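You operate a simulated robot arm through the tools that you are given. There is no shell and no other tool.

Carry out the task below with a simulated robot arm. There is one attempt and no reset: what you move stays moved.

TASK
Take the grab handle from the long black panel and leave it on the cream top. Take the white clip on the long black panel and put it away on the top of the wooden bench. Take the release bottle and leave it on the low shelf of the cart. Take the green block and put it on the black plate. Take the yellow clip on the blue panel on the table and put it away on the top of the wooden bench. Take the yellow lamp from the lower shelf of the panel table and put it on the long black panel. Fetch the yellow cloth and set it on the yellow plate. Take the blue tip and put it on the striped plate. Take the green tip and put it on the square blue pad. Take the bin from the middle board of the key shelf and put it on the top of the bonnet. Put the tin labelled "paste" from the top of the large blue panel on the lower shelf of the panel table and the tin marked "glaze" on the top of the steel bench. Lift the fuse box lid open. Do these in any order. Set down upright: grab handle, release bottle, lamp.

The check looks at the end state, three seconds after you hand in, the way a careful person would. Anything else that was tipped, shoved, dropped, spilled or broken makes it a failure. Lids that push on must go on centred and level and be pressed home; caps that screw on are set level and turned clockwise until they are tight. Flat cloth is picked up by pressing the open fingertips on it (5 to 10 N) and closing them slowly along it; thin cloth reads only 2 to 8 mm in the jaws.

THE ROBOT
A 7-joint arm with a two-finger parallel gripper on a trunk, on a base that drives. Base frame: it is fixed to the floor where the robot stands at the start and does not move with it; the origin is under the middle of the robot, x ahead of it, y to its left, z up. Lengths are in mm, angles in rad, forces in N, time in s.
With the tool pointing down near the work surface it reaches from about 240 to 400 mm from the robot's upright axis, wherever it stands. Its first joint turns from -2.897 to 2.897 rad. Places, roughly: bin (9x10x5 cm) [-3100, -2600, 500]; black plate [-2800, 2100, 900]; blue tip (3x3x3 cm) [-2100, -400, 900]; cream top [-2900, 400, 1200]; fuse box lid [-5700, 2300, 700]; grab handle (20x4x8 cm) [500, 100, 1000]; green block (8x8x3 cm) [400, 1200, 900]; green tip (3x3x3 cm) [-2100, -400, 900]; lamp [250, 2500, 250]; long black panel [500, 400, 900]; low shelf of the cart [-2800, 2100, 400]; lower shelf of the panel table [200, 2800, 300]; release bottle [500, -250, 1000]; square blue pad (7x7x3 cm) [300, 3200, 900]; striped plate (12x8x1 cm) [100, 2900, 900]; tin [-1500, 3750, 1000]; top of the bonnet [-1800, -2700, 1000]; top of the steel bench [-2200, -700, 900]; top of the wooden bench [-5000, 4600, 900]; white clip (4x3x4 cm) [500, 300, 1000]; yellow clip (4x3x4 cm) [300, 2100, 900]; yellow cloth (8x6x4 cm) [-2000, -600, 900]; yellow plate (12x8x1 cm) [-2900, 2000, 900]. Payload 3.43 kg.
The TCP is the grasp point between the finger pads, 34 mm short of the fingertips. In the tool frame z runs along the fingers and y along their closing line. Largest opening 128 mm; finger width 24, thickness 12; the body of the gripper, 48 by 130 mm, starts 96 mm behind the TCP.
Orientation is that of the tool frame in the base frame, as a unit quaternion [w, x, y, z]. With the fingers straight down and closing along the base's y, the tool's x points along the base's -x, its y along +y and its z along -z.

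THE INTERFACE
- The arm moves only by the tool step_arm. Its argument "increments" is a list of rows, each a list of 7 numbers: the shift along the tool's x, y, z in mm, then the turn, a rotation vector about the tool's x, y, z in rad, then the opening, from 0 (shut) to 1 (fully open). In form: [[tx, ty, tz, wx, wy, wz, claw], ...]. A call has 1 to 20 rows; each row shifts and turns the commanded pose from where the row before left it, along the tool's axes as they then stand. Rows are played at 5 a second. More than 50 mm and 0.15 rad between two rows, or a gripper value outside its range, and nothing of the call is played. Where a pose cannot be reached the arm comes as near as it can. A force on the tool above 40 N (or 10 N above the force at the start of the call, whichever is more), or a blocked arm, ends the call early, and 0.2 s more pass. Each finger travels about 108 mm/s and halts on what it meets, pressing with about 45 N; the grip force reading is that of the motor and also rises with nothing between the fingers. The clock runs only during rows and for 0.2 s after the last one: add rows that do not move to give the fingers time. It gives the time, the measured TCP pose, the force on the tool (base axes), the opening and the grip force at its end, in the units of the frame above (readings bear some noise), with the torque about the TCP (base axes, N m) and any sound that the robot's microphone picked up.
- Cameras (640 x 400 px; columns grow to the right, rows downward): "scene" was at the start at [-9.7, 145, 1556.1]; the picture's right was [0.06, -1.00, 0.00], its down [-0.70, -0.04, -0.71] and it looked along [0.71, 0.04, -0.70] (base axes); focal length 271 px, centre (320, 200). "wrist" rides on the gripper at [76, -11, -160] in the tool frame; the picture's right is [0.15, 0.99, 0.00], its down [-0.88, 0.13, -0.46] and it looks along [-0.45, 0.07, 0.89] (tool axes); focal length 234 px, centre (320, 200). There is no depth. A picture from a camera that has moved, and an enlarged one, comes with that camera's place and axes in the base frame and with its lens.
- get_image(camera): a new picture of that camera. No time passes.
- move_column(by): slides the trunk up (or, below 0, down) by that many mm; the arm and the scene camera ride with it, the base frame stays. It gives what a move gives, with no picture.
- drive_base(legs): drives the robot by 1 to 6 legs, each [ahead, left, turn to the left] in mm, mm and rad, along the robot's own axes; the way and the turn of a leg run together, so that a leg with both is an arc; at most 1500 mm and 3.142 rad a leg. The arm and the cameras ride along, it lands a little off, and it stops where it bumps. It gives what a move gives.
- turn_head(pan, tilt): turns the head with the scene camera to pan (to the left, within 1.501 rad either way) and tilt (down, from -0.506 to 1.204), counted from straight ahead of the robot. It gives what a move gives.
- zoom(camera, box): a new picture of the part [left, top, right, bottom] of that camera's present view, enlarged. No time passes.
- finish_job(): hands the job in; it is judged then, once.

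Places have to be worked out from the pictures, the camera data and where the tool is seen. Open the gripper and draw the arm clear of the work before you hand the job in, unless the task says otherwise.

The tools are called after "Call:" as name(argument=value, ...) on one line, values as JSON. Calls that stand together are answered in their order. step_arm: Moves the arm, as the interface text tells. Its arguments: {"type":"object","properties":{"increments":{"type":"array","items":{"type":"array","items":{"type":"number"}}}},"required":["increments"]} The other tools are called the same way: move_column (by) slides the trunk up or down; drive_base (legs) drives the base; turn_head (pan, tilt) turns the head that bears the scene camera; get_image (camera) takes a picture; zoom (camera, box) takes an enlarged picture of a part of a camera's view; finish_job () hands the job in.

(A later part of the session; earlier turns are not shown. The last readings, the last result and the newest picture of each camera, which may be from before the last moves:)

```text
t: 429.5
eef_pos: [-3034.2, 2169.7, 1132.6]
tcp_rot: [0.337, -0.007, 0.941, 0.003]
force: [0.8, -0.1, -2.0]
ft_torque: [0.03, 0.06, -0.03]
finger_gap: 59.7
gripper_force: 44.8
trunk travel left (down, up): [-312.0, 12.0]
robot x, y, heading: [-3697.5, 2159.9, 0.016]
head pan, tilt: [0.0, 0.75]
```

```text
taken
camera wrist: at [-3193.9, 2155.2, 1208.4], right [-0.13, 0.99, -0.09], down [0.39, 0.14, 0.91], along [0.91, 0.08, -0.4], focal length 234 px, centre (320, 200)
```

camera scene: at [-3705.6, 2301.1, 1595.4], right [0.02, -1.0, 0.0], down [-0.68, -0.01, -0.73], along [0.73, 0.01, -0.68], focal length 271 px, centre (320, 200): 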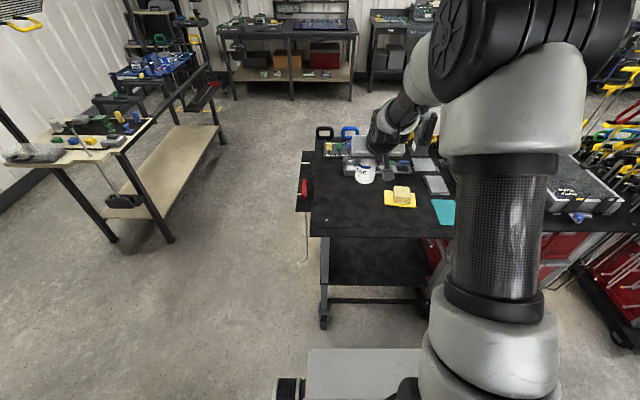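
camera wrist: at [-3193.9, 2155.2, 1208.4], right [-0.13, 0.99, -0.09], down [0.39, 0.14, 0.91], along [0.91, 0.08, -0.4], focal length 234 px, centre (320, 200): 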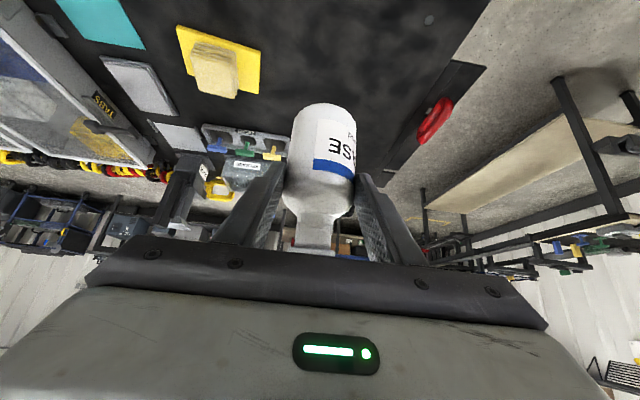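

The low shelf runs about y 1850–2275, front edge x≈−3024. Backing 190 so the bottle is clear of the cart top, then lowering.

Call:
drive_base(legs=[[-190, -45, -0.016]])

Call:
move_column(by=-310)

Call:
step_arm(increments=[[12, 0, 15, 0, 0, 0, 0.3], [22, 0, 27, 0, 0, 0, 0.3], [25, 0, 31, 0, 0, 0, 0.3], [25, 0, 31, 0, 0, 0, 0.3], [25, 0, 31, 0, 0, 0, 0.3], [25, 0, 31, 0, 0, 0, 0.3], [25, 0, 31, 0, 0, 0, 0.3], [20, 0, 24, 0, 0, 0, 0.3], [10, 0, 12, 0, 0, 0, 0.3], [0, 0, 0, 0, 0, 0, 0.3]])

Call:
get_image(camera="scene")

Call:
get_image(camera="wrist")

```text
t: 431.1
eef_pos: [-3225.4, 2110.0, 1133.8]
tcp_rot: [0.339, 0.0, 0.941, 0.0]
force: [-0.3, -0.4, -2.5]
ft_torque: [-0.01, 0.04, 0.01]
finger_gap: 59.9
gripper_force: 44.8
trunk travel left (down, up): [-312.0, 12.0]
robot x, y, heading: [-3886.8, 2112.2, 0.004]
head pan, tilt: [0.0, 0.75]
```

```text
t: 434.1
eef_pos: [-3225.2, 2109.4, 822.6]
tcp_rot: [0.337, 0.0, 0.942, 0.0]
force: [0.1, 0.5, -2.4]
ft_torque: [-0.04, 0.11, 0.0]
finger_gap: 60.1
gripper_force: 45.1
trunk travel left (down, up): [-2.0, 322.0]
robot x, y, heading: [-3884.9, 2113.9, 0.005]
head pan, tilt: [0.0, 0.75]
```

```text
t: 436.3
eef_pos: [-3223.2, 2110.6, 523.1]
tcp_rot: [0.339, 0.0, 0.941, 0.001]
force: [-0.4, -0.1, -2.8]
ft_torque: [0.01, 0.03, 0.03]
finger_gap: 60.0
gripper_force: 44.8
trunk travel left (down, up): [-2.0, 322.0]
robot x, y, heading: [-3880.7, 2110.2, 0.002]
head pan, tilt: [0.0, 0.75]
```

```text
taken
camera scene: at [-3894.8, 2251.2, 1285.4], right [0.0, -1.0, 0.0], down [-0.68, 0.0, -0.73], along [0.73, 0.0, -0.68], focal length 271 px, centre (320, 200)
```

scene: 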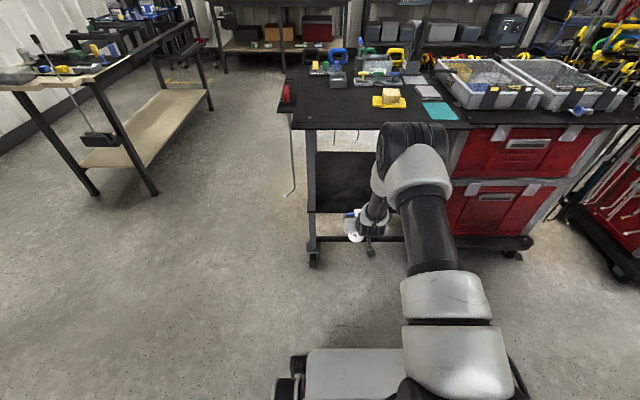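

```text
taken
camera wrist: at [-3383.6, 2098.4, 598.0], right [-0.12, 0.99, -0.09], down [0.39, 0.13, 0.91], along [0.91, 0.07, -0.4], focal length 234 px, centre (320, 200)
```

wrist: 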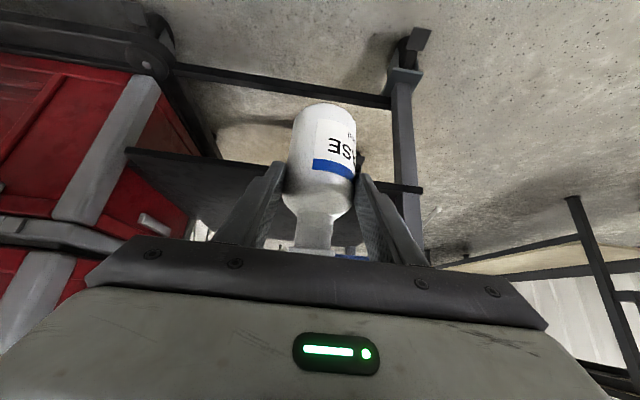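

The shelf surface checks out at z≈397, y 1795–2316. Extending the arm a bit more so the elbow stays lower and farther out, then driving in.

Call:
step_arm(increments=[[-13, 0, 10.6, 0, 0, 0, 0.3], [-19, 0, 16, 0, 0, 0, 0.3], [-13, 0, 10.6, 0, 0, 0, 0.3], [7, 0, 8, 0, 0, 0, 0.3], [7, 0, 8, 0, 0, 0, 0.3], [0, 0, 0, 0, 0, 0, 0.3]])

Call:
drive_base(legs=[[120, 0, 0]])

Call:
get_image(camera="scene")

Call:
get_image(camera="wrist")

```text
t: 437.7
eef_pos: [-3164.8, 2110.5, 502.0]
tcp_rot: [0.337, -0.001, 0.941, 0.002]
force: [0.6, 0.2, -3.1]
ft_torque: [0.01, 0.07, 0.0]
finger_gap: 59.6
gripper_force: 45.1
trunk travel left (down, up): [-2.0, 322.0]
robot x, y, heading: [-3888.3, 2115.1, 0.005]
head pan, tilt: [0.0, 0.75]
```

```text
t: 439.0
eef_pos: [-3043.7, 2111.8, 502.7]
tcp_rot: [0.336, -0.001, 0.942, 0.002]
force: [-0.9, 0.8, -3.0]
ft_torque: [-0.01, 0.06, 0.01]
finger_gap: 59.6
gripper_force: 44.7
trunk travel left (down, up): [-2.0, 322.0]
robot x, y, heading: [-3765.6, 2115.4, 0.006]
head pan, tilt: [0.0, 0.75]
```

```text
taken
camera scene: at [-3774.0, 2251.8, 1285.4], right [0.01, -1.0, 0.0], down [-0.68, 0.0, -0.73], along [0.73, 0.0, -0.68], focal length 271 px, centre (320, 200)
```

scene: 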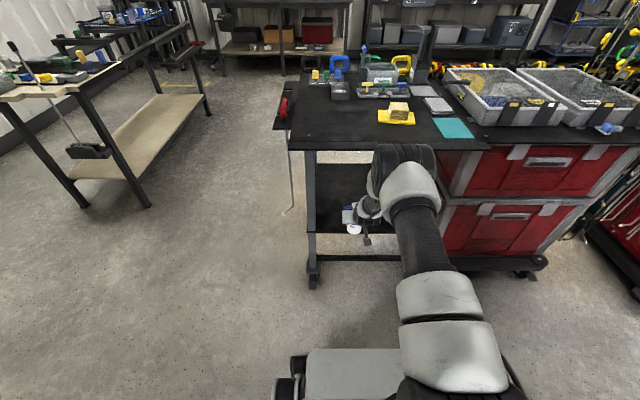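

```text
taken
camera wrist: at [-3203.7, 2100.7, 577.2], right [-0.12, 0.99, -0.09], down [0.39, 0.13, 0.91], along [0.91, 0.07, -0.4], focal length 234 px, centre (320, 200)
```

wrist: 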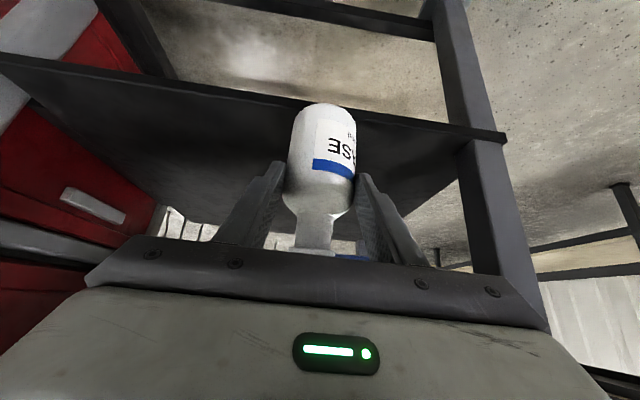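

Good clearance. Driving in another 75 mm to bring the bottle well over the shelf.

Call:
drive_base(legs=[[76, 0, -0.005]])

Call:
step_arm(increments=[[7.6, 0, 9.2, 0, 0, 0, 0.3], [7.6, 0, 9.2, 0, 0, 0, 0.3], [0, 0, 0, 0, 0, 0, 0.3]])

Call:
get_image(camera="wrist")

Call:
get_image(camera="scene")

```text
t: 440.0
eef_pos: [-2967.1, 2109.7, 501.0]
tcp_rot: [0.337, 0.001, 0.941, 0.0]
force: [-0.5, 0.1, -2.4]
ft_torque: [0.0, 0.08, 0.01]
finger_gap: 59.6
gripper_force: 45.3
trunk travel left (down, up): [-2.0, 322.0]
robot x, y, heading: [-3689.5, 2110.3, -0.003]
head pan, tilt: [0.0, 0.75]
```

```text
t: 440.9
eef_pos: [-2959.8, 2109.5, 487.4]
tcp_rot: [0.348, 0.002, 0.937, 0.0]
force: [-1.8, 0.8, 12.7]
ft_torque: [0.02, 0.14, 0.0]
finger_gap: 59.6
gripper_force: 44.9
trunk travel left (down, up): [-2.0, 322.0]
robot x, y, heading: [-3690.0, 2110.9, 0.002]
head pan, tilt: [0.0, 0.75]
stopped in row 3: the force on the tool passed its limit at 41 N (the readings are from after the stop); the commanded pose is now the measured one
```

```text
taken
camera wrist: at [-3120.6, 2098.4, 558.9], right [-0.11, 0.99, -0.09], down [0.37, 0.13, 0.92], along [0.92, 0.07, -0.38], focal length 234 px, centre (320, 200)
```

wrist: 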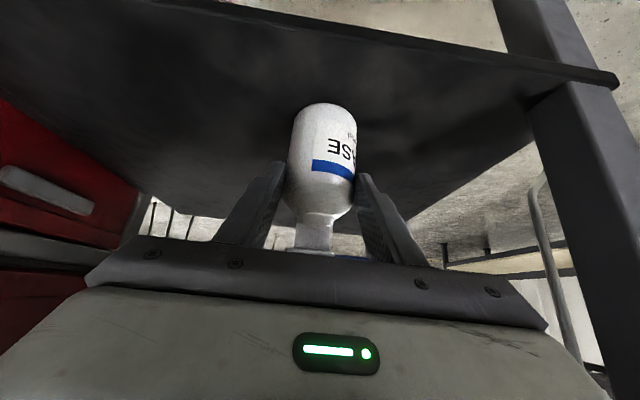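

```text
taken
camera scene: at [-3698.5, 2252.0, 1285.0], right [0.0, -1.0, 0.0], down [-0.68, 0.0, -0.73], along [0.73, 0.0, -0.68], focal length 271 px, centre (320, 200)
```

scene: 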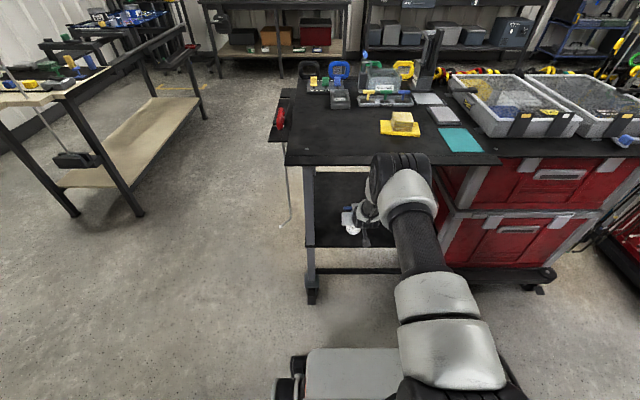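

Contact with the shelf came at TCP 487. Easing up 2 mm and restoring the exact pitch before releasing.

Call:
step_arm(increments=[[-1.3, 0, -1.5, 0, 0.023, 0, 0.3], [0, 0, 0, 0, 0, 0, 0.3]])

Call:
zoom(camera="scene", box=[290, 150, 450, 270])

```text
t: 441.5
eef_pos: [-2960.0, 2109.4, 487.4]
tcp_rot: [0.336, 0.001, 0.942, 0.001]
force: [4.9, 0.2, 9.3]
ft_torque: [-0.04, -0.94, -0.01]
finger_gap: 59.9
gripper_force: 44.9
trunk travel left (down, up): [-2.0, 322.0]
robot x, y, heading: [-3692.3, 2110.3, 0.002]
head pan, tilt: [0.0, 0.75]
```

```text
3.33 times, centred on (370, 210) of scene
camera zoom: at [-3698.2, 2252.0, 1285.4], right [0.0, -1.0, 0.0], down [-0.68, 0.0, -0.73], along [0.73, 0.0, -0.68], focal length 903 px, centre (153, 167)
```

zoom: 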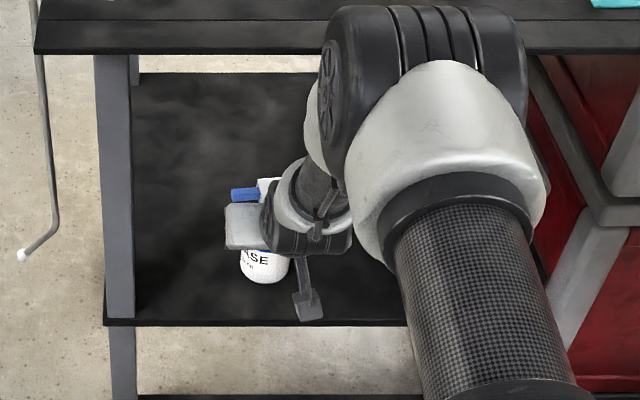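

Light contact now. Releasing slowly.

Call:
step_arm(increments=[[0, 0, 0, 0, 0, 0, 0.46], [0, 0, 0, 0, 0, 0, 0.48], [0, 0, 0, 0, 0, 0, 0.52], [0, 0, 0, 0, 0, 0, 0.6], [0, 0, 0, 0, 0, 0, 0.7], [0, 0, 0, 0, 0, 0, 0.8], [0, 0, 0, 0, 0, 0, 0.8]])

Call:
get_image(camera="wrist")

Call:
zoom(camera="scene", box=[290, 150, 450, 270])

```text
t: 443.1
eef_pos: [-2961.9, 2110.0, 486.1]
tcp_rot: [0.333, 0.001, 0.943, 0.0]
force: [0.4, -0.3, 0.0]
ft_torque: [0.0, -0.03, 0.0]
finger_gap: 102.5
gripper_force: 0.0
trunk travel left (down, up): [-2.0, 322.0]
robot x, y, heading: [-3691.3, 2114.5, -0.001]
head pan, tilt: [0.0, 0.75]
```

```text
taken
camera wrist: at [-3120.4, 2098.6, 563.2], right [-0.11, 0.99, -0.09], down [0.4, 0.13, 0.91], along [0.91, 0.07, -0.41], focal length 234 px, centre (320, 200)
```

wrist: 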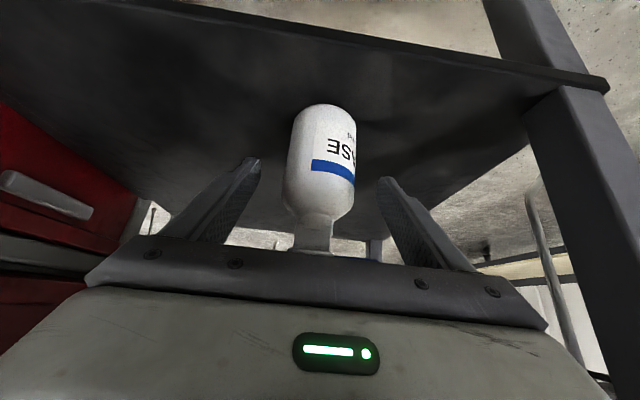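

```text
3.33 times, centred on (370, 210) of scene
camera zoom: at [-3697.5, 2252.0, 1285.4], right [0.0, -1.0, 0.0], down [-0.68, 0.0, -0.73], along [0.73, 0.0, -0.68], focal length 903 px, centre (153, 167)
```

zoom: 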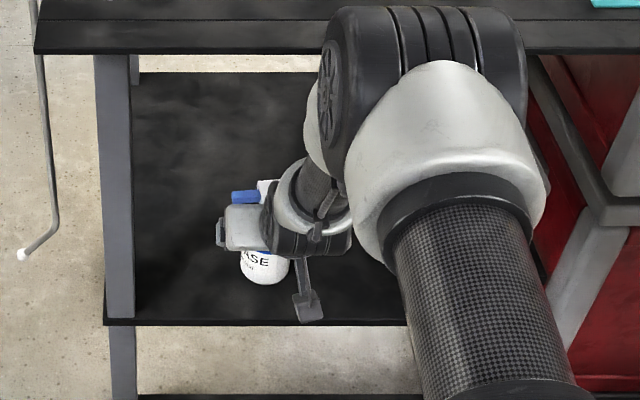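

The bottle stands upright on the low shelf. Withdrawing along the tool axis, then backing away.

Call:
step_arm(increments=[[0, 0, -15, 0, 0, 0, 0.8], [0, 0, -30, 0, 0, 0, 0.8], [0, 0, -30, 0, 0, 0, 0.8], [0, 0, 0, 0, 0, 0, 0.8]])

Call:
drive_base(legs=[[-280, 0, 0]])

Call:
zoom(camera="scene", box=[260, 80, 480, 260])

Call:
get_image(camera="wrist")

```text
t: 444.1
eef_pos: [-3007.4, 2110.9, 546.0]
tcp_rot: [0.334, 0.002, 0.943, 0.0]
force: [0.2, 0.1, 0.4]
ft_torque: [0.01, -0.01, 0.0]
finger_gap: 102.2
gripper_force: 0.0
trunk travel left (down, up): [-2.0, 322.0]
robot x, y, heading: [-3686.1, 2110.7, 0.001]
head pan, tilt: [0.0, 0.75]
```

```text
t: 446.1
eef_pos: [-3283.9, 2109.7, 547.7]
tcp_rot: [0.334, 0.002, 0.943, 0.0]
force: [-0.5, -0.4, -0.6]
ft_torque: [0.0, 0.0, -0.01]
finger_gap: 102.5
gripper_force: 0.1
trunk travel left (down, up): [-2.0, 322.0]
robot x, y, heading: [-3971.0, 2113.0, 0.002]
head pan, tilt: [0.0, 0.75]
```

```text
2.22 times, centred on (370, 170) of scene
camera zoom: at [-3974.1, 2252.1, 1285.4], right [0.0, -1.0, 0.0], down [-0.68, 0.0, -0.73], along [0.73, 0.0, -0.68], focal length 602 px, centre (209, 267)
```

zoom: 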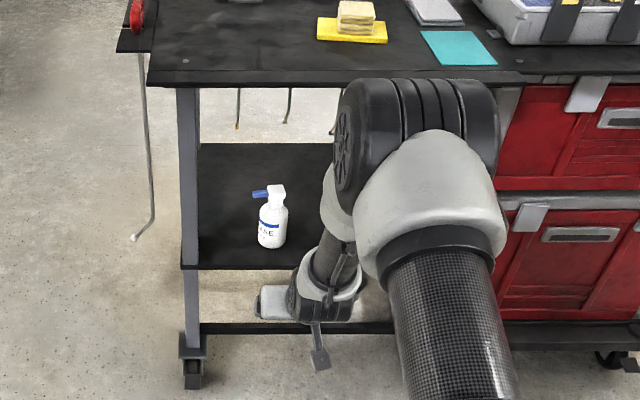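

```text
taken
camera wrist: at [-3443.3, 2098.9, 623.0], right [-0.11, 0.99, -0.09], down [0.4, 0.13, 0.91], along [0.91, 0.07, -0.41], focal length 234 px, centre (320, 200)
```

wrist: 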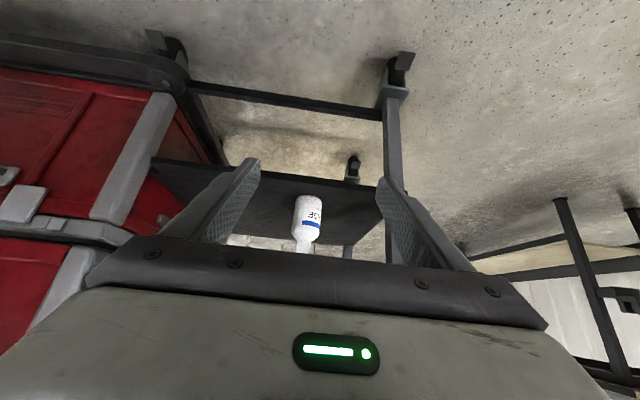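

The bottle stands on the low shelf as wanted. Next: the GLAZE tin. Raising and retracting the arm, then driving to the blue-panel stand facing +y.

Call:
move_column(by=310)

Call:
step_arm(increments=[[-4, 0, -29, 0, 0, 0, 1], [-4, 0, -29, 0, 0, 0, 1], [-4, 0, -29, 0, 0, 0, 1], [-4, 0, -29, 0, 0, 0, 1], [-4, 0, -29, 0, 0, 0, 1], [-4, 0, -29, 0, 0, 0, 1], [-4, 0, -29, 0, 0, 0, 1], [-4, 0, -29, 0, 0, 0, 1], [-4, 0, -29, 0, 0, 0, 1], [-4, 0, -29, 0, 0, 0, 1], [0, 0, 0, 0, 0, 0, 1]])

Call:
drive_base(legs=[[0, 700, 0], [0, 0, 1.571], [0, -1200, 0], [0, -1200, 0]])

Call:
turn_head(pan=0.0, tilt=0.65)

Call:
get_image(camera="scene")

Call:
get_image(camera="wrist")

```text
t: 449.1
eef_pos: [-3284.8, 2110.0, 856.0]
tcp_rot: [0.335, 0.003, 0.942, 0.0]
force: [-0.3, 0.2, 0.1]
ft_torque: [0.03, 0.02, 0.03]
finger_gap: 102.1
gripper_force: 0.0
trunk travel left (down, up): [-312.0, 12.0]
robot x, y, heading: [-3967.1, 2110.1, -0.002]
head pan, tilt: [0.0, 0.75]
```

```text
t: 451.6
eef_pos: [-3434.5, 2110.3, 1107.5]
tcp_rot: [0.334, 0.001, 0.943, 0.0]
force: [-0.3, -0.6, 0.0]
ft_torque: [-0.01, -0.05, 0.02]
finger_gap: 128.0
gripper_force: 0.1
trunk travel left (down, up): [-312.0, 12.0]
robot x, y, heading: [-3966.3, 2110.4, 0.003]
head pan, tilt: [0.0, 0.75]
```

```text
t: 485.6
eef_pos: [-1507.5, 3203.0, 1108.4]
tcp_rot: [0.244, -0.641, 0.692, 0.226]
force: [0.0, 0.6, 0.6]
ft_torque: [0.02, -0.01, -0.01]
finger_gap: 127.8
gripper_force: 0.1
trunk travel left (down, up): [-312.0, 12.0]
robot x, y, heading: [-1548.6, 2675.1, 1.501]
head pan, tilt: [0.0, 0.75]
```

```text
t: 486.3
eef_pos: [-1507.9, 3204.0, 1107.9]
tcp_rot: [0.245, -0.641, 0.691, 0.228]
force: [-0.5, 0.8, 0.6]
ft_torque: [-0.03, 0.01, -0.01]
finger_gap: 127.8
gripper_force: 0.0
trunk travel left (down, up): [-312.0, 12.0]
robot x, y, heading: [-1546.4, 2672.7, 1.5]
head pan, tilt: [0.0, 0.649]
```

```text
taken
camera scene: at [-1688.2, 2680.3, 1604.0], right [1.0, -0.07, 0.0], down [-0.04, -0.6, -0.8], along [0.06, 0.79, -0.6], focal length 271 px, centre (320, 200)
```

scene: 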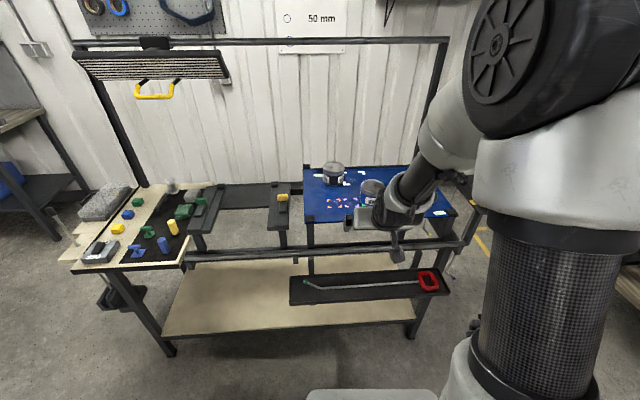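

```text
taken
camera wrist: at [-1507.6, 3043.6, 1184.4], right [-1.0, -0.04, -0.09], down [-0.1, 0.41, 0.91], along [0.0, 0.91, -0.41], focal length 234 px, centre (320, 200)
```

wrist: 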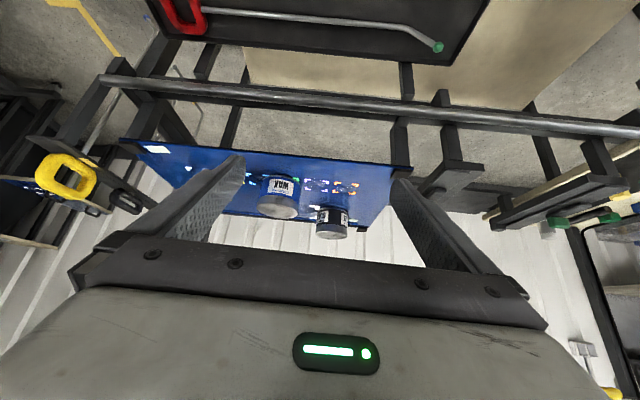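

GLAZE ≈(−1552, 3715), WAX is in front to its right. With a 40° pitch the gripper passes above WAX. Squaring up and driving in to y≈2990 (short of the protruding tray).

Call:
drive_base(legs=[[0, 0, 0.07], [310, 8, 0]])

Call:
get_image(camera="wrist")

Call:
get_image(camera="scene")

```text
t: 488.9
eef_pos: [-1544.9, 3506.3, 1111.0]
tcp_rot: [0.238, -0.663, 0.67, 0.236]
force: [-0.1, 0.5, 0.8]
ft_torque: [-0.06, 0.02, -0.01]
finger_gap: 127.8
gripper_force: 0.0
trunk travel left (down, up): [-312.0, 12.0]
robot x, y, heading: [-1549.1, 2975.2, 1.564]
head pan, tilt: [0.0, 0.649]
stopped in leg 2: the robot was blocked; the commanded pose is now the measured one
```

```text
taken
camera wrist: at [-1535.1, 3346.4, 1186.2], right [-0.99, -0.1, -0.09], down [-0.13, 0.4, 0.91], along [-0.06, 0.91, -0.41], focal length 234 px, centre (320, 200)
```

wrist: 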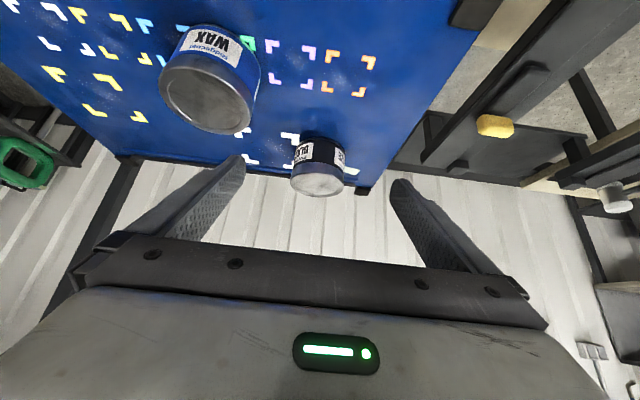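

```text
taken
camera scene: at [-1691.9, 2972.0, 1605.1], right [1.0, -0.01, 0.0], down [0.0, -0.6, -0.8], along [0.01, 0.8, -0.6], focal length 271 px, centre (320, 200)
```

scene: 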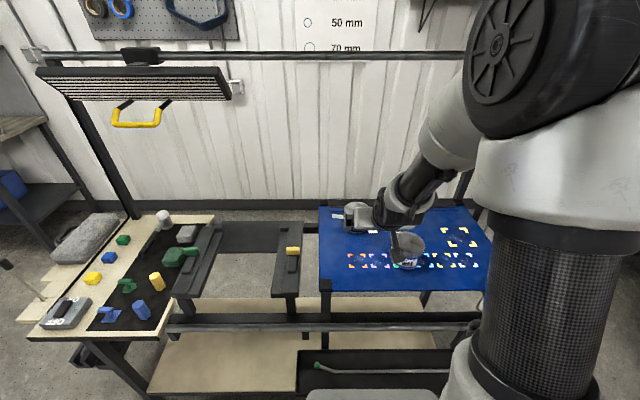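

Touched the tray edge; backing off 15 mm. GLAZE's centre from several views: (−1550, 3697). Extending the arm toward it at height first.

Call:
drive_base(legs=[[-15, 0, 0.005]])

Call:
step_arm(increments=[[-20, 1, 16, 0, 0, 0, 1], [-27, 2, 22, 0, 0, 0, 1], [-27, 1, 22, 0, 0, 0, 1], [-27, 0, 22, 0, 0, 0, 1], [0, 0, 0, 0, 0, 0, 1]])

Call:
get_image(camera="wrist")

Call:
get_image(camera="scene")

```text
t: 489.7
eef_pos: [-1546.7, 3492.4, 1107.9]
tcp_rot: [0.236, -0.665, 0.669, 0.235]
force: [-0.4, 1.0, -0.3]
ft_torque: [0.01, 0.02, -0.01]
finger_gap: 128.0
gripper_force: 0.1
trunk travel left (down, up): [-312.0, 12.0]
robot x, y, heading: [-1550.5, 2958.3, 1.561]
head pan, tilt: [0.0, 0.649]
```

```text
t: 490.9
eef_pos: [-1551.3, 3623.8, 1108.6]
tcp_rot: [0.236, -0.665, 0.668, 0.236]
force: [0.0, 1.0, -0.2]
ft_torque: [-0.03, 0.01, 0.01]
finger_gap: 127.9
gripper_force: 0.1
trunk travel left (down, up): [-312.0, 12.0]
robot x, y, heading: [-1555.7, 2964.3, 1.57]
head pan, tilt: [0.0, 0.649]
```

```text
taken
camera wrist: at [-1540.8, 3464.8, 1184.9], right [-0.99, -0.11, -0.09], down [-0.13, 0.4, 0.91], along [-0.06, 0.91, -0.41], focal length 234 px, centre (320, 200)
```

wrist: 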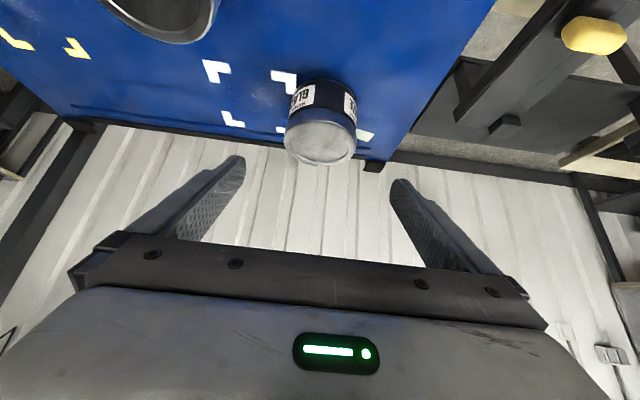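

```text
taken
camera scene: at [-1691.8, 2959.4, 1604.0], right [1.0, 0.0, 0.0], down [0.0, -0.6, -0.8], along [0.0, 0.8, -0.6], focal length 271 px, centre (320, 200)
```

scene: 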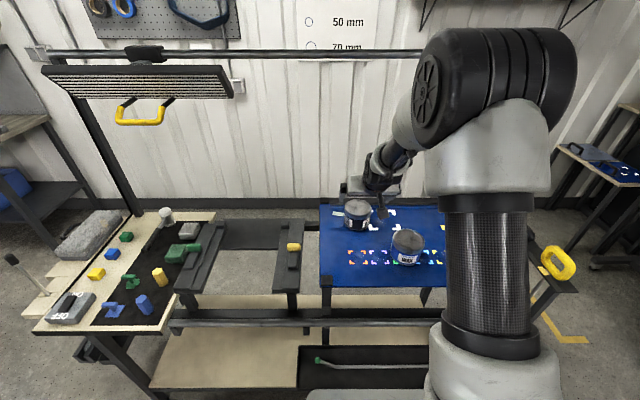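

Tin centre confirmed at (−1549, 3702). Moving 72 mm further ahead, then lowering with the trunk around it.

Call:
step_arm(increments=[[-19, 0, 15, 0, 0, 0, 1], [-19, 0, 15, 0, 0, 0, 1], [-18, 0, 15, 0, 0, 0, 1], [0, 0, 0, 0, 0, 0, 1]])

Call:
move_column(by=-80)

Call:
get_image(camera="wrist")

Call:
zoom(camera="scene", box=[280, 120, 480, 280])

```text
t: 491.9
eef_pos: [-1550.3, 3697.9, 1106.8]
tcp_rot: [0.236, -0.665, 0.668, 0.236]
force: [-0.3, 0.1, 0.9]
ft_torque: [0.01, -0.02, 0.01]
finger_gap: 128.1
gripper_force: 0.1
trunk travel left (down, up): [-312.0, 12.0]
robot x, y, heading: [-1549.3, 2960.1, 1.564]
head pan, tilt: [0.0, 0.649]
```

```text
t: 493.0
eef_pos: [-1549.9, 3697.7, 1027.4]
tcp_rot: [0.237, -0.664, 0.669, 0.236]
force: [-0.4, -0.5, -0.6]
ft_torque: [0.02, 0.0, 0.02]
finger_gap: 128.2
gripper_force: 0.1
trunk travel left (down, up): [-232.0, 92.0]
robot x, y, heading: [-1551.8, 2961.6, 1.569]
head pan, tilt: [0.0, 0.649]
```

```text
taken
camera wrist: at [-1539.3, 3537.6, 1103.1], right [-0.99, -0.11, -0.09], down [-0.13, 0.4, 0.91], along [-0.06, 0.91, -0.41], focal length 234 px, centre (320, 200)
```

wrist: 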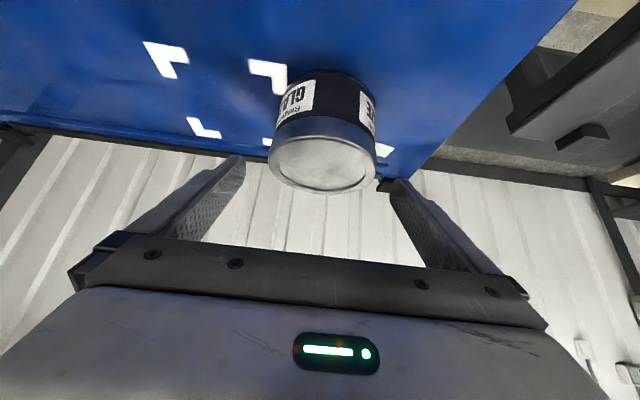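

```text
2.50 times, centred on (380, 200) of scene
camera zoom: at [-1691.8, 2959.2, 1524.1], right [1.0, 0.0, 0.0], down [0.0, -0.6, -0.8], along [0.0, 0.8, -0.6], focal length 677 px, centre (170, 200)
```

zoom: 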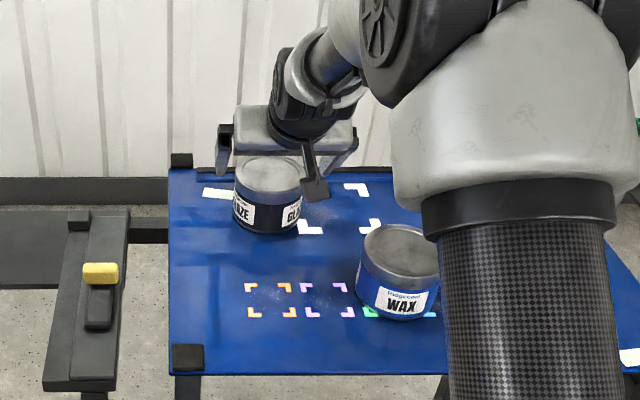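

Well centred. Lowering the remaining 62 mm and closing.

Call:
move_column(by=-60)

Call:
get_image(camera="wrist")

```text
t: 494.0
eef_pos: [-1549.3, 3696.8, 967.6]
tcp_rot: [0.237, -0.664, 0.669, 0.236]
force: [-0.4, 0.9, 0.0]
ft_torque: [-0.01, -0.02, 0.01]
finger_gap: 128.2
gripper_force: 0.0
trunk travel left (down, up): [-172.0, 152.0]
robot x, y, heading: [-1550.7, 2960.6, 1.571]
head pan, tilt: [0.0, 0.649]
```

```text
taken
camera wrist: at [-1539.3, 3537.6, 1043.1], right [-0.99, -0.11, -0.09], down [-0.13, 0.4, 0.91], along [-0.06, 0.91, -0.41], focal length 234 px, centre (320, 200)
```

wrist: 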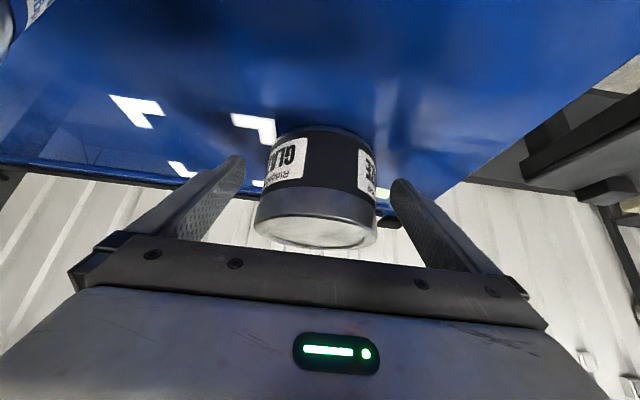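

Call:
step_arm(increments=[[0, 0, 0, 0, 0, 0, 0.9], [0, 0, 0, 0, 0, 0, 0.82], [0, 0, 0, 0, 0, 0, 0.77], [0, 0, 0, 0, 0, 0, 0.73], [0, 0, 0, 0, 0, 0, 0.7], [0, 0, 0, 0, 0, 0, 0.65], [0, 0, 0, 0, 0, 0, 0.6], [0, 0, 0, 0, 0, 0, 0.6]])

Call:
move_column(by=145)

Call:
get_image(camera="wrist")

Call:
get_image(camera="scene")

```text
t: 495.8
eef_pos: [-1551.1, 3697.0, 966.8]
tcp_rot: [0.236, -0.665, 0.668, 0.236]
force: [-0.5, 0.0, 0.1]
ft_torque: [0.09, -0.07, 0.02]
finger_gap: 94.0
gripper_force: 45.6
trunk travel left (down, up): [-172.0, 152.0]
robot x, y, heading: [-1548.6, 2964.7, 1.569]
head pan, tilt: [0.0, 0.649]
```

```text
t: 497.5
eef_pos: [-1550.0, 3697.9, 1110.8]
tcp_rot: [0.235, -0.665, 0.668, 0.236]
force: [-1.1, 0.8, -3.6]
ft_torque: [-0.06, 0.0, 0.0]
finger_gap: 94.0
gripper_force: 45.5
trunk travel left (down, up): [-317.0, 7.0]
robot x, y, heading: [-1550.6, 2959.9, 1.57]
head pan, tilt: [0.0, 0.649]
```

```text
taken
camera wrist: at [-1539.4, 3537.9, 1187.6], right [-0.99, -0.11, -0.09], down [-0.13, 0.4, 0.91], along [-0.06, 0.91, -0.41], focal length 234 px, centre (320, 200)
```

wrist: 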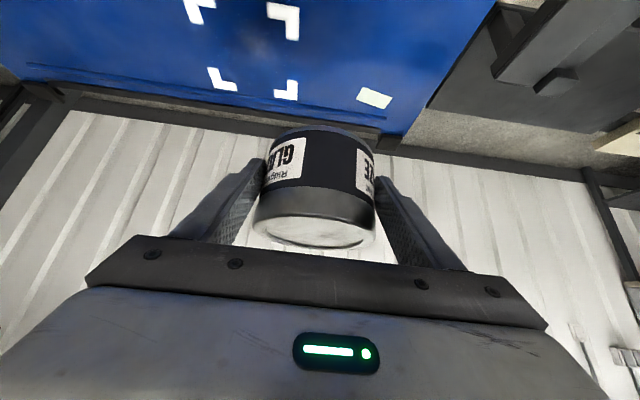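

```text
taken
camera scene: at [-1691.8, 2959.7, 1608.9], right [1.0, 0.0, 0.0], down [0.0, -0.6, -0.8], along [0.0, 0.8, -0.6], focal length 271 px, centre (320, 200)
```

scene: 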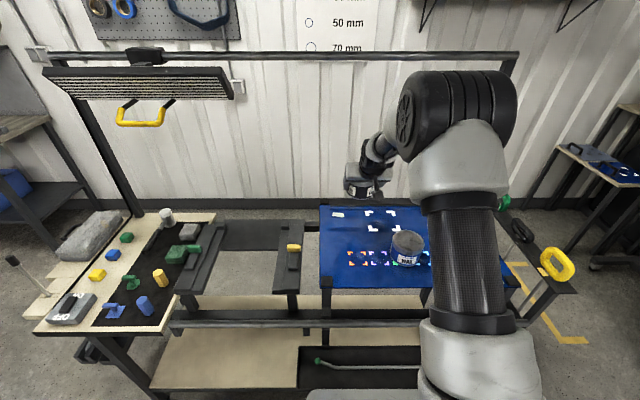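

GLAZE is held firmly. Retracting and driving down the aisle to the steel bench, then turning to face it.

Call:
step_arm(increments=[[20, 0, -16, 0, 0, 0, 0.6], [31, 0, -25, 0, 0, 0, 0.6], [31, 0, -25, 0, 0, 0, 0.6], [31, 0, -25, 0, 0, 0, 0.6], [31, 0, -25, 0, 0, 0, 0.6], [11, 0, -9, 0, 0, 0, 0.6], [0, 0, 0, 0, 0, 0, 0.6]])

Call:
drive_base(legs=[[-1150, 0, 0], [-1150, 0, 0], [-1100, 0, 0], [0, -200, 0], [0, 0, 1.571]])

Call:
turn_head(pan=0.1, tilt=0.7)

Call:
get_image(camera="scene")

```text
t: 499.1
eef_pos: [-1549.3, 3499.7, 1112.2]
tcp_rot: [0.236, -0.664, 0.669, 0.236]
force: [-0.2, 0.0, -2.7]
ft_torque: [-0.07, -0.01, -0.01]
finger_gap: 93.9
gripper_force: 45.3
trunk travel left (down, up): [-317.0, 7.0]
robot x, y, heading: [-1550.1, 2963.2, 1.568]
head pan, tilt: [0.0, 0.649]
```

```text
t: 521.9
eef_pos: [-1958.2, -442.0, 1112.6]
tcp_rot: [-0.005, 0.942, -0.016, -0.334]
force: [0.1, -0.1, -3.1]
ft_torque: [-0.01, -0.06, 0.04]
finger_gap: 94.0
gripper_force: 46.0
trunk travel left (down, up): [-317.0, 7.0]
robot x, y, heading: [-1422.4, -458.0, 3.106]
head pan, tilt: [0.0, 0.649]
```

```text
t: 522.5
eef_pos: [-1956.5, -442.2, 1112.1]
tcp_rot: [-0.005, 0.943, -0.017, -0.333]
force: [0.0, 0.0, -3.2]
ft_torque: [0.0, -0.06, 0.0]
finger_gap: 94.0
gripper_force: 45.0
trunk travel left (down, up): [-317.0, 7.0]
robot x, y, heading: [-1421.3, -457.3, 3.109]
head pan, tilt: [0.099, 0.7]
```

```text
taken
camera scene: at [-1421.0, -605.9, 1604.7], right [-0.07, 1.0, 0.0], down [0.64, 0.04, -0.76], along [-0.76, -0.05, -0.64], focal length 271 px, centre (320, 200)
```

scene: 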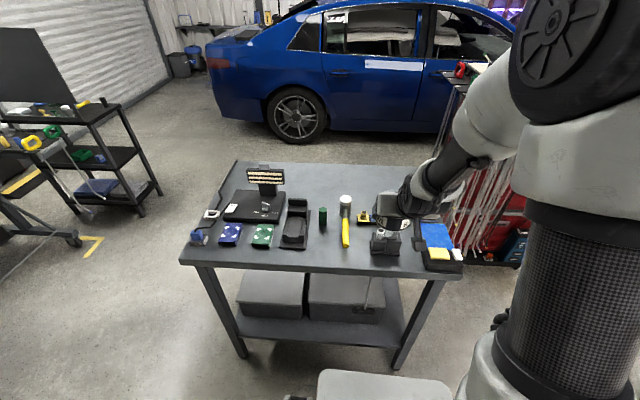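

The bench is ahead. Zooming to choose a free spot for the tin.

Call:
zoom(camera="scene", box=[180, 150, 480, 290])

Call:
get_image(camera="wrist")

```text
2.13 times, centred on (330, 220) of scene
camera zoom: at [-1421.0, -605.9, 1604.7], right [-0.07, 1.0, 0.0], down [0.64, 0.04, -0.76], along [-0.76, -0.05, -0.64], focal length 578 px, centre (299, 157)
```

zoom: 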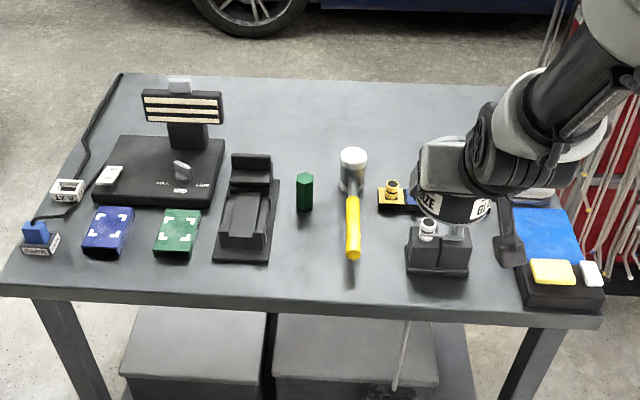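

```text
taken
camera wrist: at [-1798.0, -435.5, 1188.4], right [0.08, -0.99, -0.09], down [-0.4, -0.12, 0.91], along [-0.91, -0.04, -0.41], focal length 234 px, centre (320, 200)
```

wrist: 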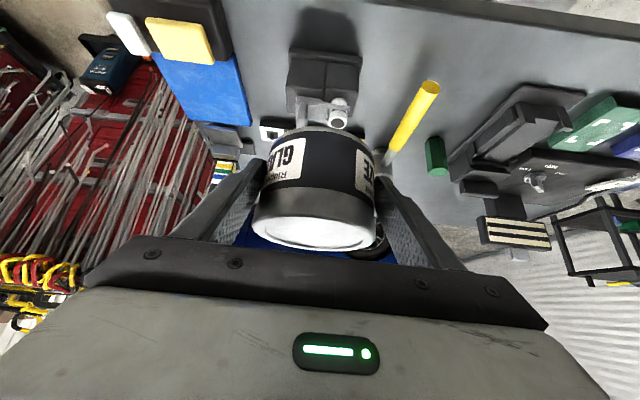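

The back-right area around (−2350, −460) is empty. Squaring up, driving in close, then extending over it.

Call:
drive_base(legs=[[0, 0, 0.033], [215, 0, 0]])

Call:
step_arm(increments=[[-16, 0, 13, 0, 0, 0, 0.6], [-27, 0, 22, 0, 0, 0, 0.6], [-30, 0, 24, 0, 0, 0, 0.6], [-30, 0, 24, 0, 0, 0, 0.6], [-27, 0, 22, 0, 0, 0, 0.6], [0, 0, 0, 0, 0, 0, 0.6]])

Call:
get_image(camera="wrist")

Call:
get_image(camera="scene")

```text
t: 524.8
eef_pos: [-2173.5, -453.8, 1110.1]
tcp_rot: [-0.001, 0.943, -0.005, -0.332]
force: [0.4, -0.4, -3.7]
ft_torque: [0.0, -0.1, -0.02]
finger_gap: 93.9
gripper_force: 45.0
trunk travel left (down, up): [-317.0, 7.0]
robot x, y, heading: [-1638.6, -458.5, 3.133]
head pan, tilt: [0.099, 0.7]
stopped in leg 2: the robot was blocked; the commanded pose is now the measured one
```

```text
t: 526.2
eef_pos: [-2342.1, -451.8, 1112.9]
tcp_rot: [-0.001, 0.943, -0.006, -0.332]
force: [0.4, 0.1, -3.0]
ft_torque: [0.0, -0.09, 0.0]
finger_gap: 94.0
gripper_force: 45.3
trunk travel left (down, up): [-317.0, 7.0]
robot x, y, heading: [-1635.4, -457.6, 3.133]
head pan, tilt: [0.099, 0.7]
```

```text
taken
camera wrist: at [-2182.8, -442.5, 1190.1], right [0.1, -0.99, -0.09], down [-0.4, -0.12, 0.91], along [-0.91, -0.06, -0.41], focal length 234 px, centre (320, 200)
```

wrist: 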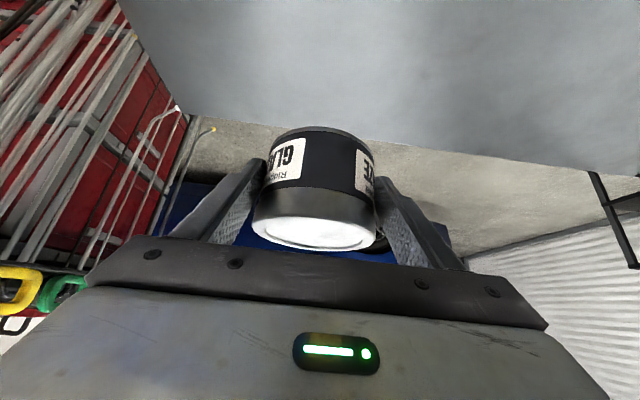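

```text
taken
camera scene: at [-1634.7, -605.7, 1604.7], right [-0.09, 1.0, 0.0], down [0.64, 0.06, -0.76], along [-0.76, -0.07, -0.64], focal length 271 px, centre (320, 200)
```

scene: 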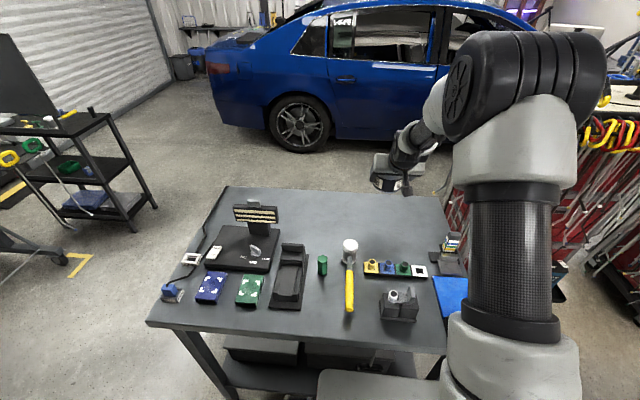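

Lightly touching the bench edge; backing 12 mm, then lowering over the empty area.

Call:
drive_base(legs=[[-14, 0, 0]])

Call:
move_column(by=-150)

Call:
get_image(camera="scene")

Call:
move_column(by=-12)

Call:
move_column(by=-4)

Call:
move_column(by=-4)

```text
t: 526.9
eef_pos: [-2326.7, -452.3, 1113.8]
tcp_rot: [-0.001, 0.943, -0.005, -0.333]
force: [0.3, -0.1, -2.4]
ft_torque: [-0.02, -0.09, 0.0]
finger_gap: 93.9
gripper_force: 45.1
trunk travel left (down, up): [-317.0, 7.0]
robot x, y, heading: [-1622.6, -456.0, 3.131]
head pan, tilt: [0.099, 0.7]
```

```text
t: 528.7
eef_pos: [-2327.7, -453.6, 963.4]
tcp_rot: [-0.001, 0.943, -0.005, -0.333]
force: [0.0, 0.0, -3.1]
ft_torque: [-0.01, -0.08, 0.02]
finger_gap: 93.6
gripper_force: 44.9
trunk travel left (down, up): [-167.0, 157.0]
robot x, y, heading: [-1621.0, -461.4, 3.133]
head pan, tilt: [0.099, 0.7]
```

```text
taken
camera scene: at [-1620.3, -605.8, 1454.7], right [-0.09, 1.0, 0.0], down [0.64, 0.06, -0.76], along [-0.76, -0.07, -0.64], focal length 271 px, centre (320, 200)
```

scene: 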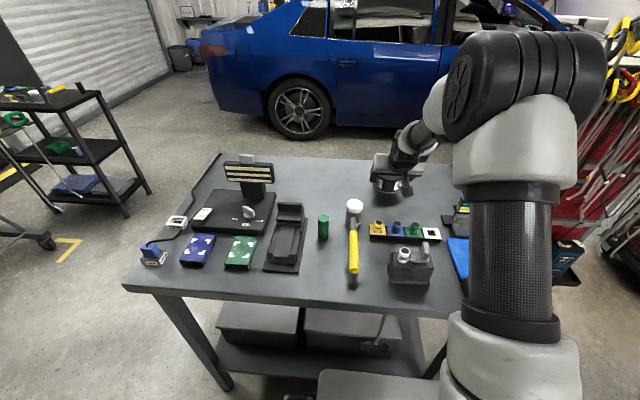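

```text
t: 529.3
eef_pos: [-2327.1, -452.5, 951.5]
tcp_rot: [-0.001, 0.943, -0.005, -0.333]
force: [1.4, 0.1, -2.2]
ft_torque: [0.0, -0.06, 0.0]
finger_gap: 93.7
gripper_force: 44.5
trunk travel left (down, up): [-155.0, 169.0]
robot x, y, heading: [-1621.0, -458.5, 3.129]
head pan, tilt: [0.099, 0.7]
```

```text
t: 529.8
eef_pos: [-2327.3, -452.0, 947.3]
tcp_rot: [-0.001, 0.943, -0.005, -0.333]
force: [0.2, -0.4, -2.6]
ft_torque: [0.0, -0.04, 0.03]
finger_gap: 94.0
gripper_force: 45.1
trunk travel left (down, up): [-151.0, 173.0]
robot x, y, heading: [-1619.6, -461.4, 3.135]
head pan, tilt: [0.099, 0.7]
```

```text
t: 530.3
eef_pos: [-2328.3, -452.9, 946.4]
tcp_rot: [-0.001, 0.942, -0.004, -0.335]
force: [3.1, -0.2, 10.8]
ft_torque: [0.53, -0.06, -0.17]
finger_gap: 93.9
gripper_force: 44.7
trunk travel left (down, up): [-147.0, 177.0]
robot x, y, heading: [-1625.7, -455.5, 3.13]
head pan, tilt: [0.099, 0.7]
```

Contact at about TCP 946. Releasing and withdrawing.

Call:
step_arm(increments=[[0, 0, -0.5, 0, 0, 0, 0.72], [0, 0, 0, 0, 0, 0, 0.75], [0, 0, 0, 0, 0, 0, 0.8], [0, 0, 0, 0, 0, 0, 0.9], [0, 0, 0, 0, 0, 0, 1], [0, 0, 0, 0, 0, 0, 1], [0, 0, -20, 0, 0, 0, 1], [0, 0, -35, 0, 0, 0, 1], [0, 0, -40, 0, 0, 0, 1], [0, 0, -40, 0, 0, 0, 1], [0, 0, 0, 0, 0, 0, 1]])

Call:
get_image(camera="wrist")

Call:
get_image(camera="scene")

```text
t: 532.7
eef_pos: [-2241.3, -452.4, 1047.6]
tcp_rot: [-0.001, 0.943, -0.004, -0.333]
force: [-0.1, 0.9, -0.4]
ft_torque: [0.0, -0.02, 0.0]
finger_gap: 128.0
gripper_force: 0.1
trunk travel left (down, up): [-147.0, 177.0]
robot x, y, heading: [-1623.1, -456.5, 3.133]
head pan, tilt: [0.099, 0.7]
```

```text
taken
camera wrist: at [-2082.0, -442.9, 1124.2], right [0.1, -0.99, -0.09], down [-0.4, -0.12, 0.91], along [-0.91, -0.06, -0.41], focal length 234 px, centre (320, 200)
```

wrist: 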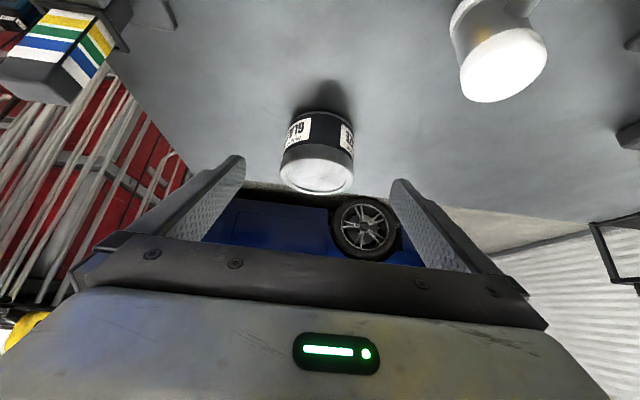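

```text
taken
camera scene: at [-1619.8, -605.8, 1434.6], right [-0.09, 1.0, 0.0], down [0.64, 0.06, -0.77], along [-0.76, -0.07, -0.64], focal length 271 px, centre (320, 200)
```

scene: 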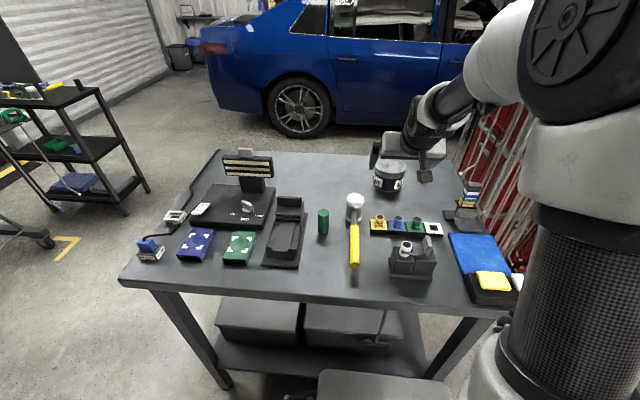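

GLAZE stands on the steel bench. Now the tips: bringing the tool vertical and turning it 90° so the fingers close along x (the tips sit close together along y).

Call:
step_arm(increments=[[0, 0, -20, 0, 0.136, 0, 1], [0, 0, 0, 0, 0.136, 0, 1], [0, 0, 0, 0, 0.136, 0, 1], [0, 0, 0, 0, 0.136, 0, 1], [10, 0, 0, 0, 0.136, 0, 1], [20, 0, 0, 0, 0, 0.15, 0.8], [0, -20, 0, 0, 0, 0.15, 0.6], [0, -20, 0, 0, 0, 0.15, 0.6], [0, 0, 0, 0, 0, 0.15, 0.6], [0, 0, 0, 0, 0, 0.15, 0.6], [0, 0, 0, 0, 0, 0.15, 0.6], [0, 0, 0, 0, 0, 0.15, 0.6], [0, 0, 0, 0, 0, 0.15, 0.6], [0, 0, 0, 0, 0, 0.15, 0.6], [0, 0, 0, 0, 0, 0.15, 0.6], [0, 0, 0, 0, 0, 0.071, 0.6], [0, 0, 0, 0, 0, 0, 0.6]])

Call:
get_image(camera="wrist")

Call:
get_image(camera="scene")

```text
t: 536.3
eef_pos: [-2191.2, -414.0, 1063.7]
tcp_rot: [-0.002, -0.703, 0.711, -0.001]
force: [0.7, -0.9, 1.5]
ft_torque: [0.05, 0.01, 0.02]
finger_gap: 76.8
gripper_force: 0.0
trunk travel left (down, up): [-147.0, 177.0]
robot x, y, heading: [-1621.6, -456.8, 3.132]
head pan, tilt: [0.099, 0.7]
```

```text
taken
camera wrist: at [-2180.0, -489.8, 1222.8], right [-0.99, -0.14, 0.0], down [-0.12, 0.88, 0.45], along [-0.06, 0.45, -0.89], focal length 234 px, centre (320, 200)
```

wrist: 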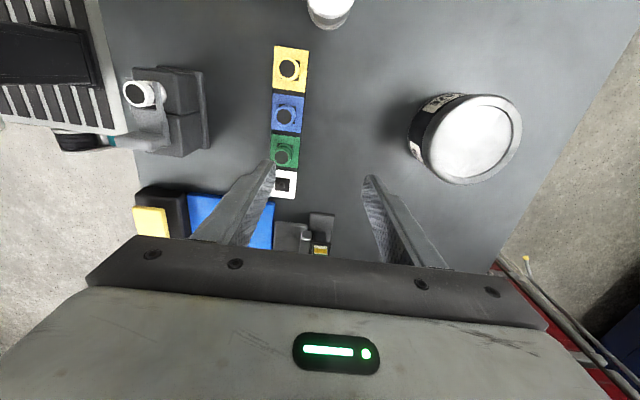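

```text
taken
camera scene: at [-1620.0, -605.8, 1434.7], right [-0.09, 1.0, 0.0], down [0.64, 0.06, -0.76], along [-0.76, -0.07, -0.64], focal length 271 px, centre (320, 200)
```

scene: 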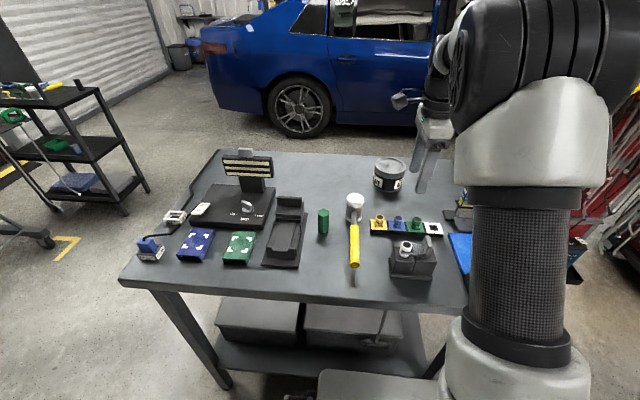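

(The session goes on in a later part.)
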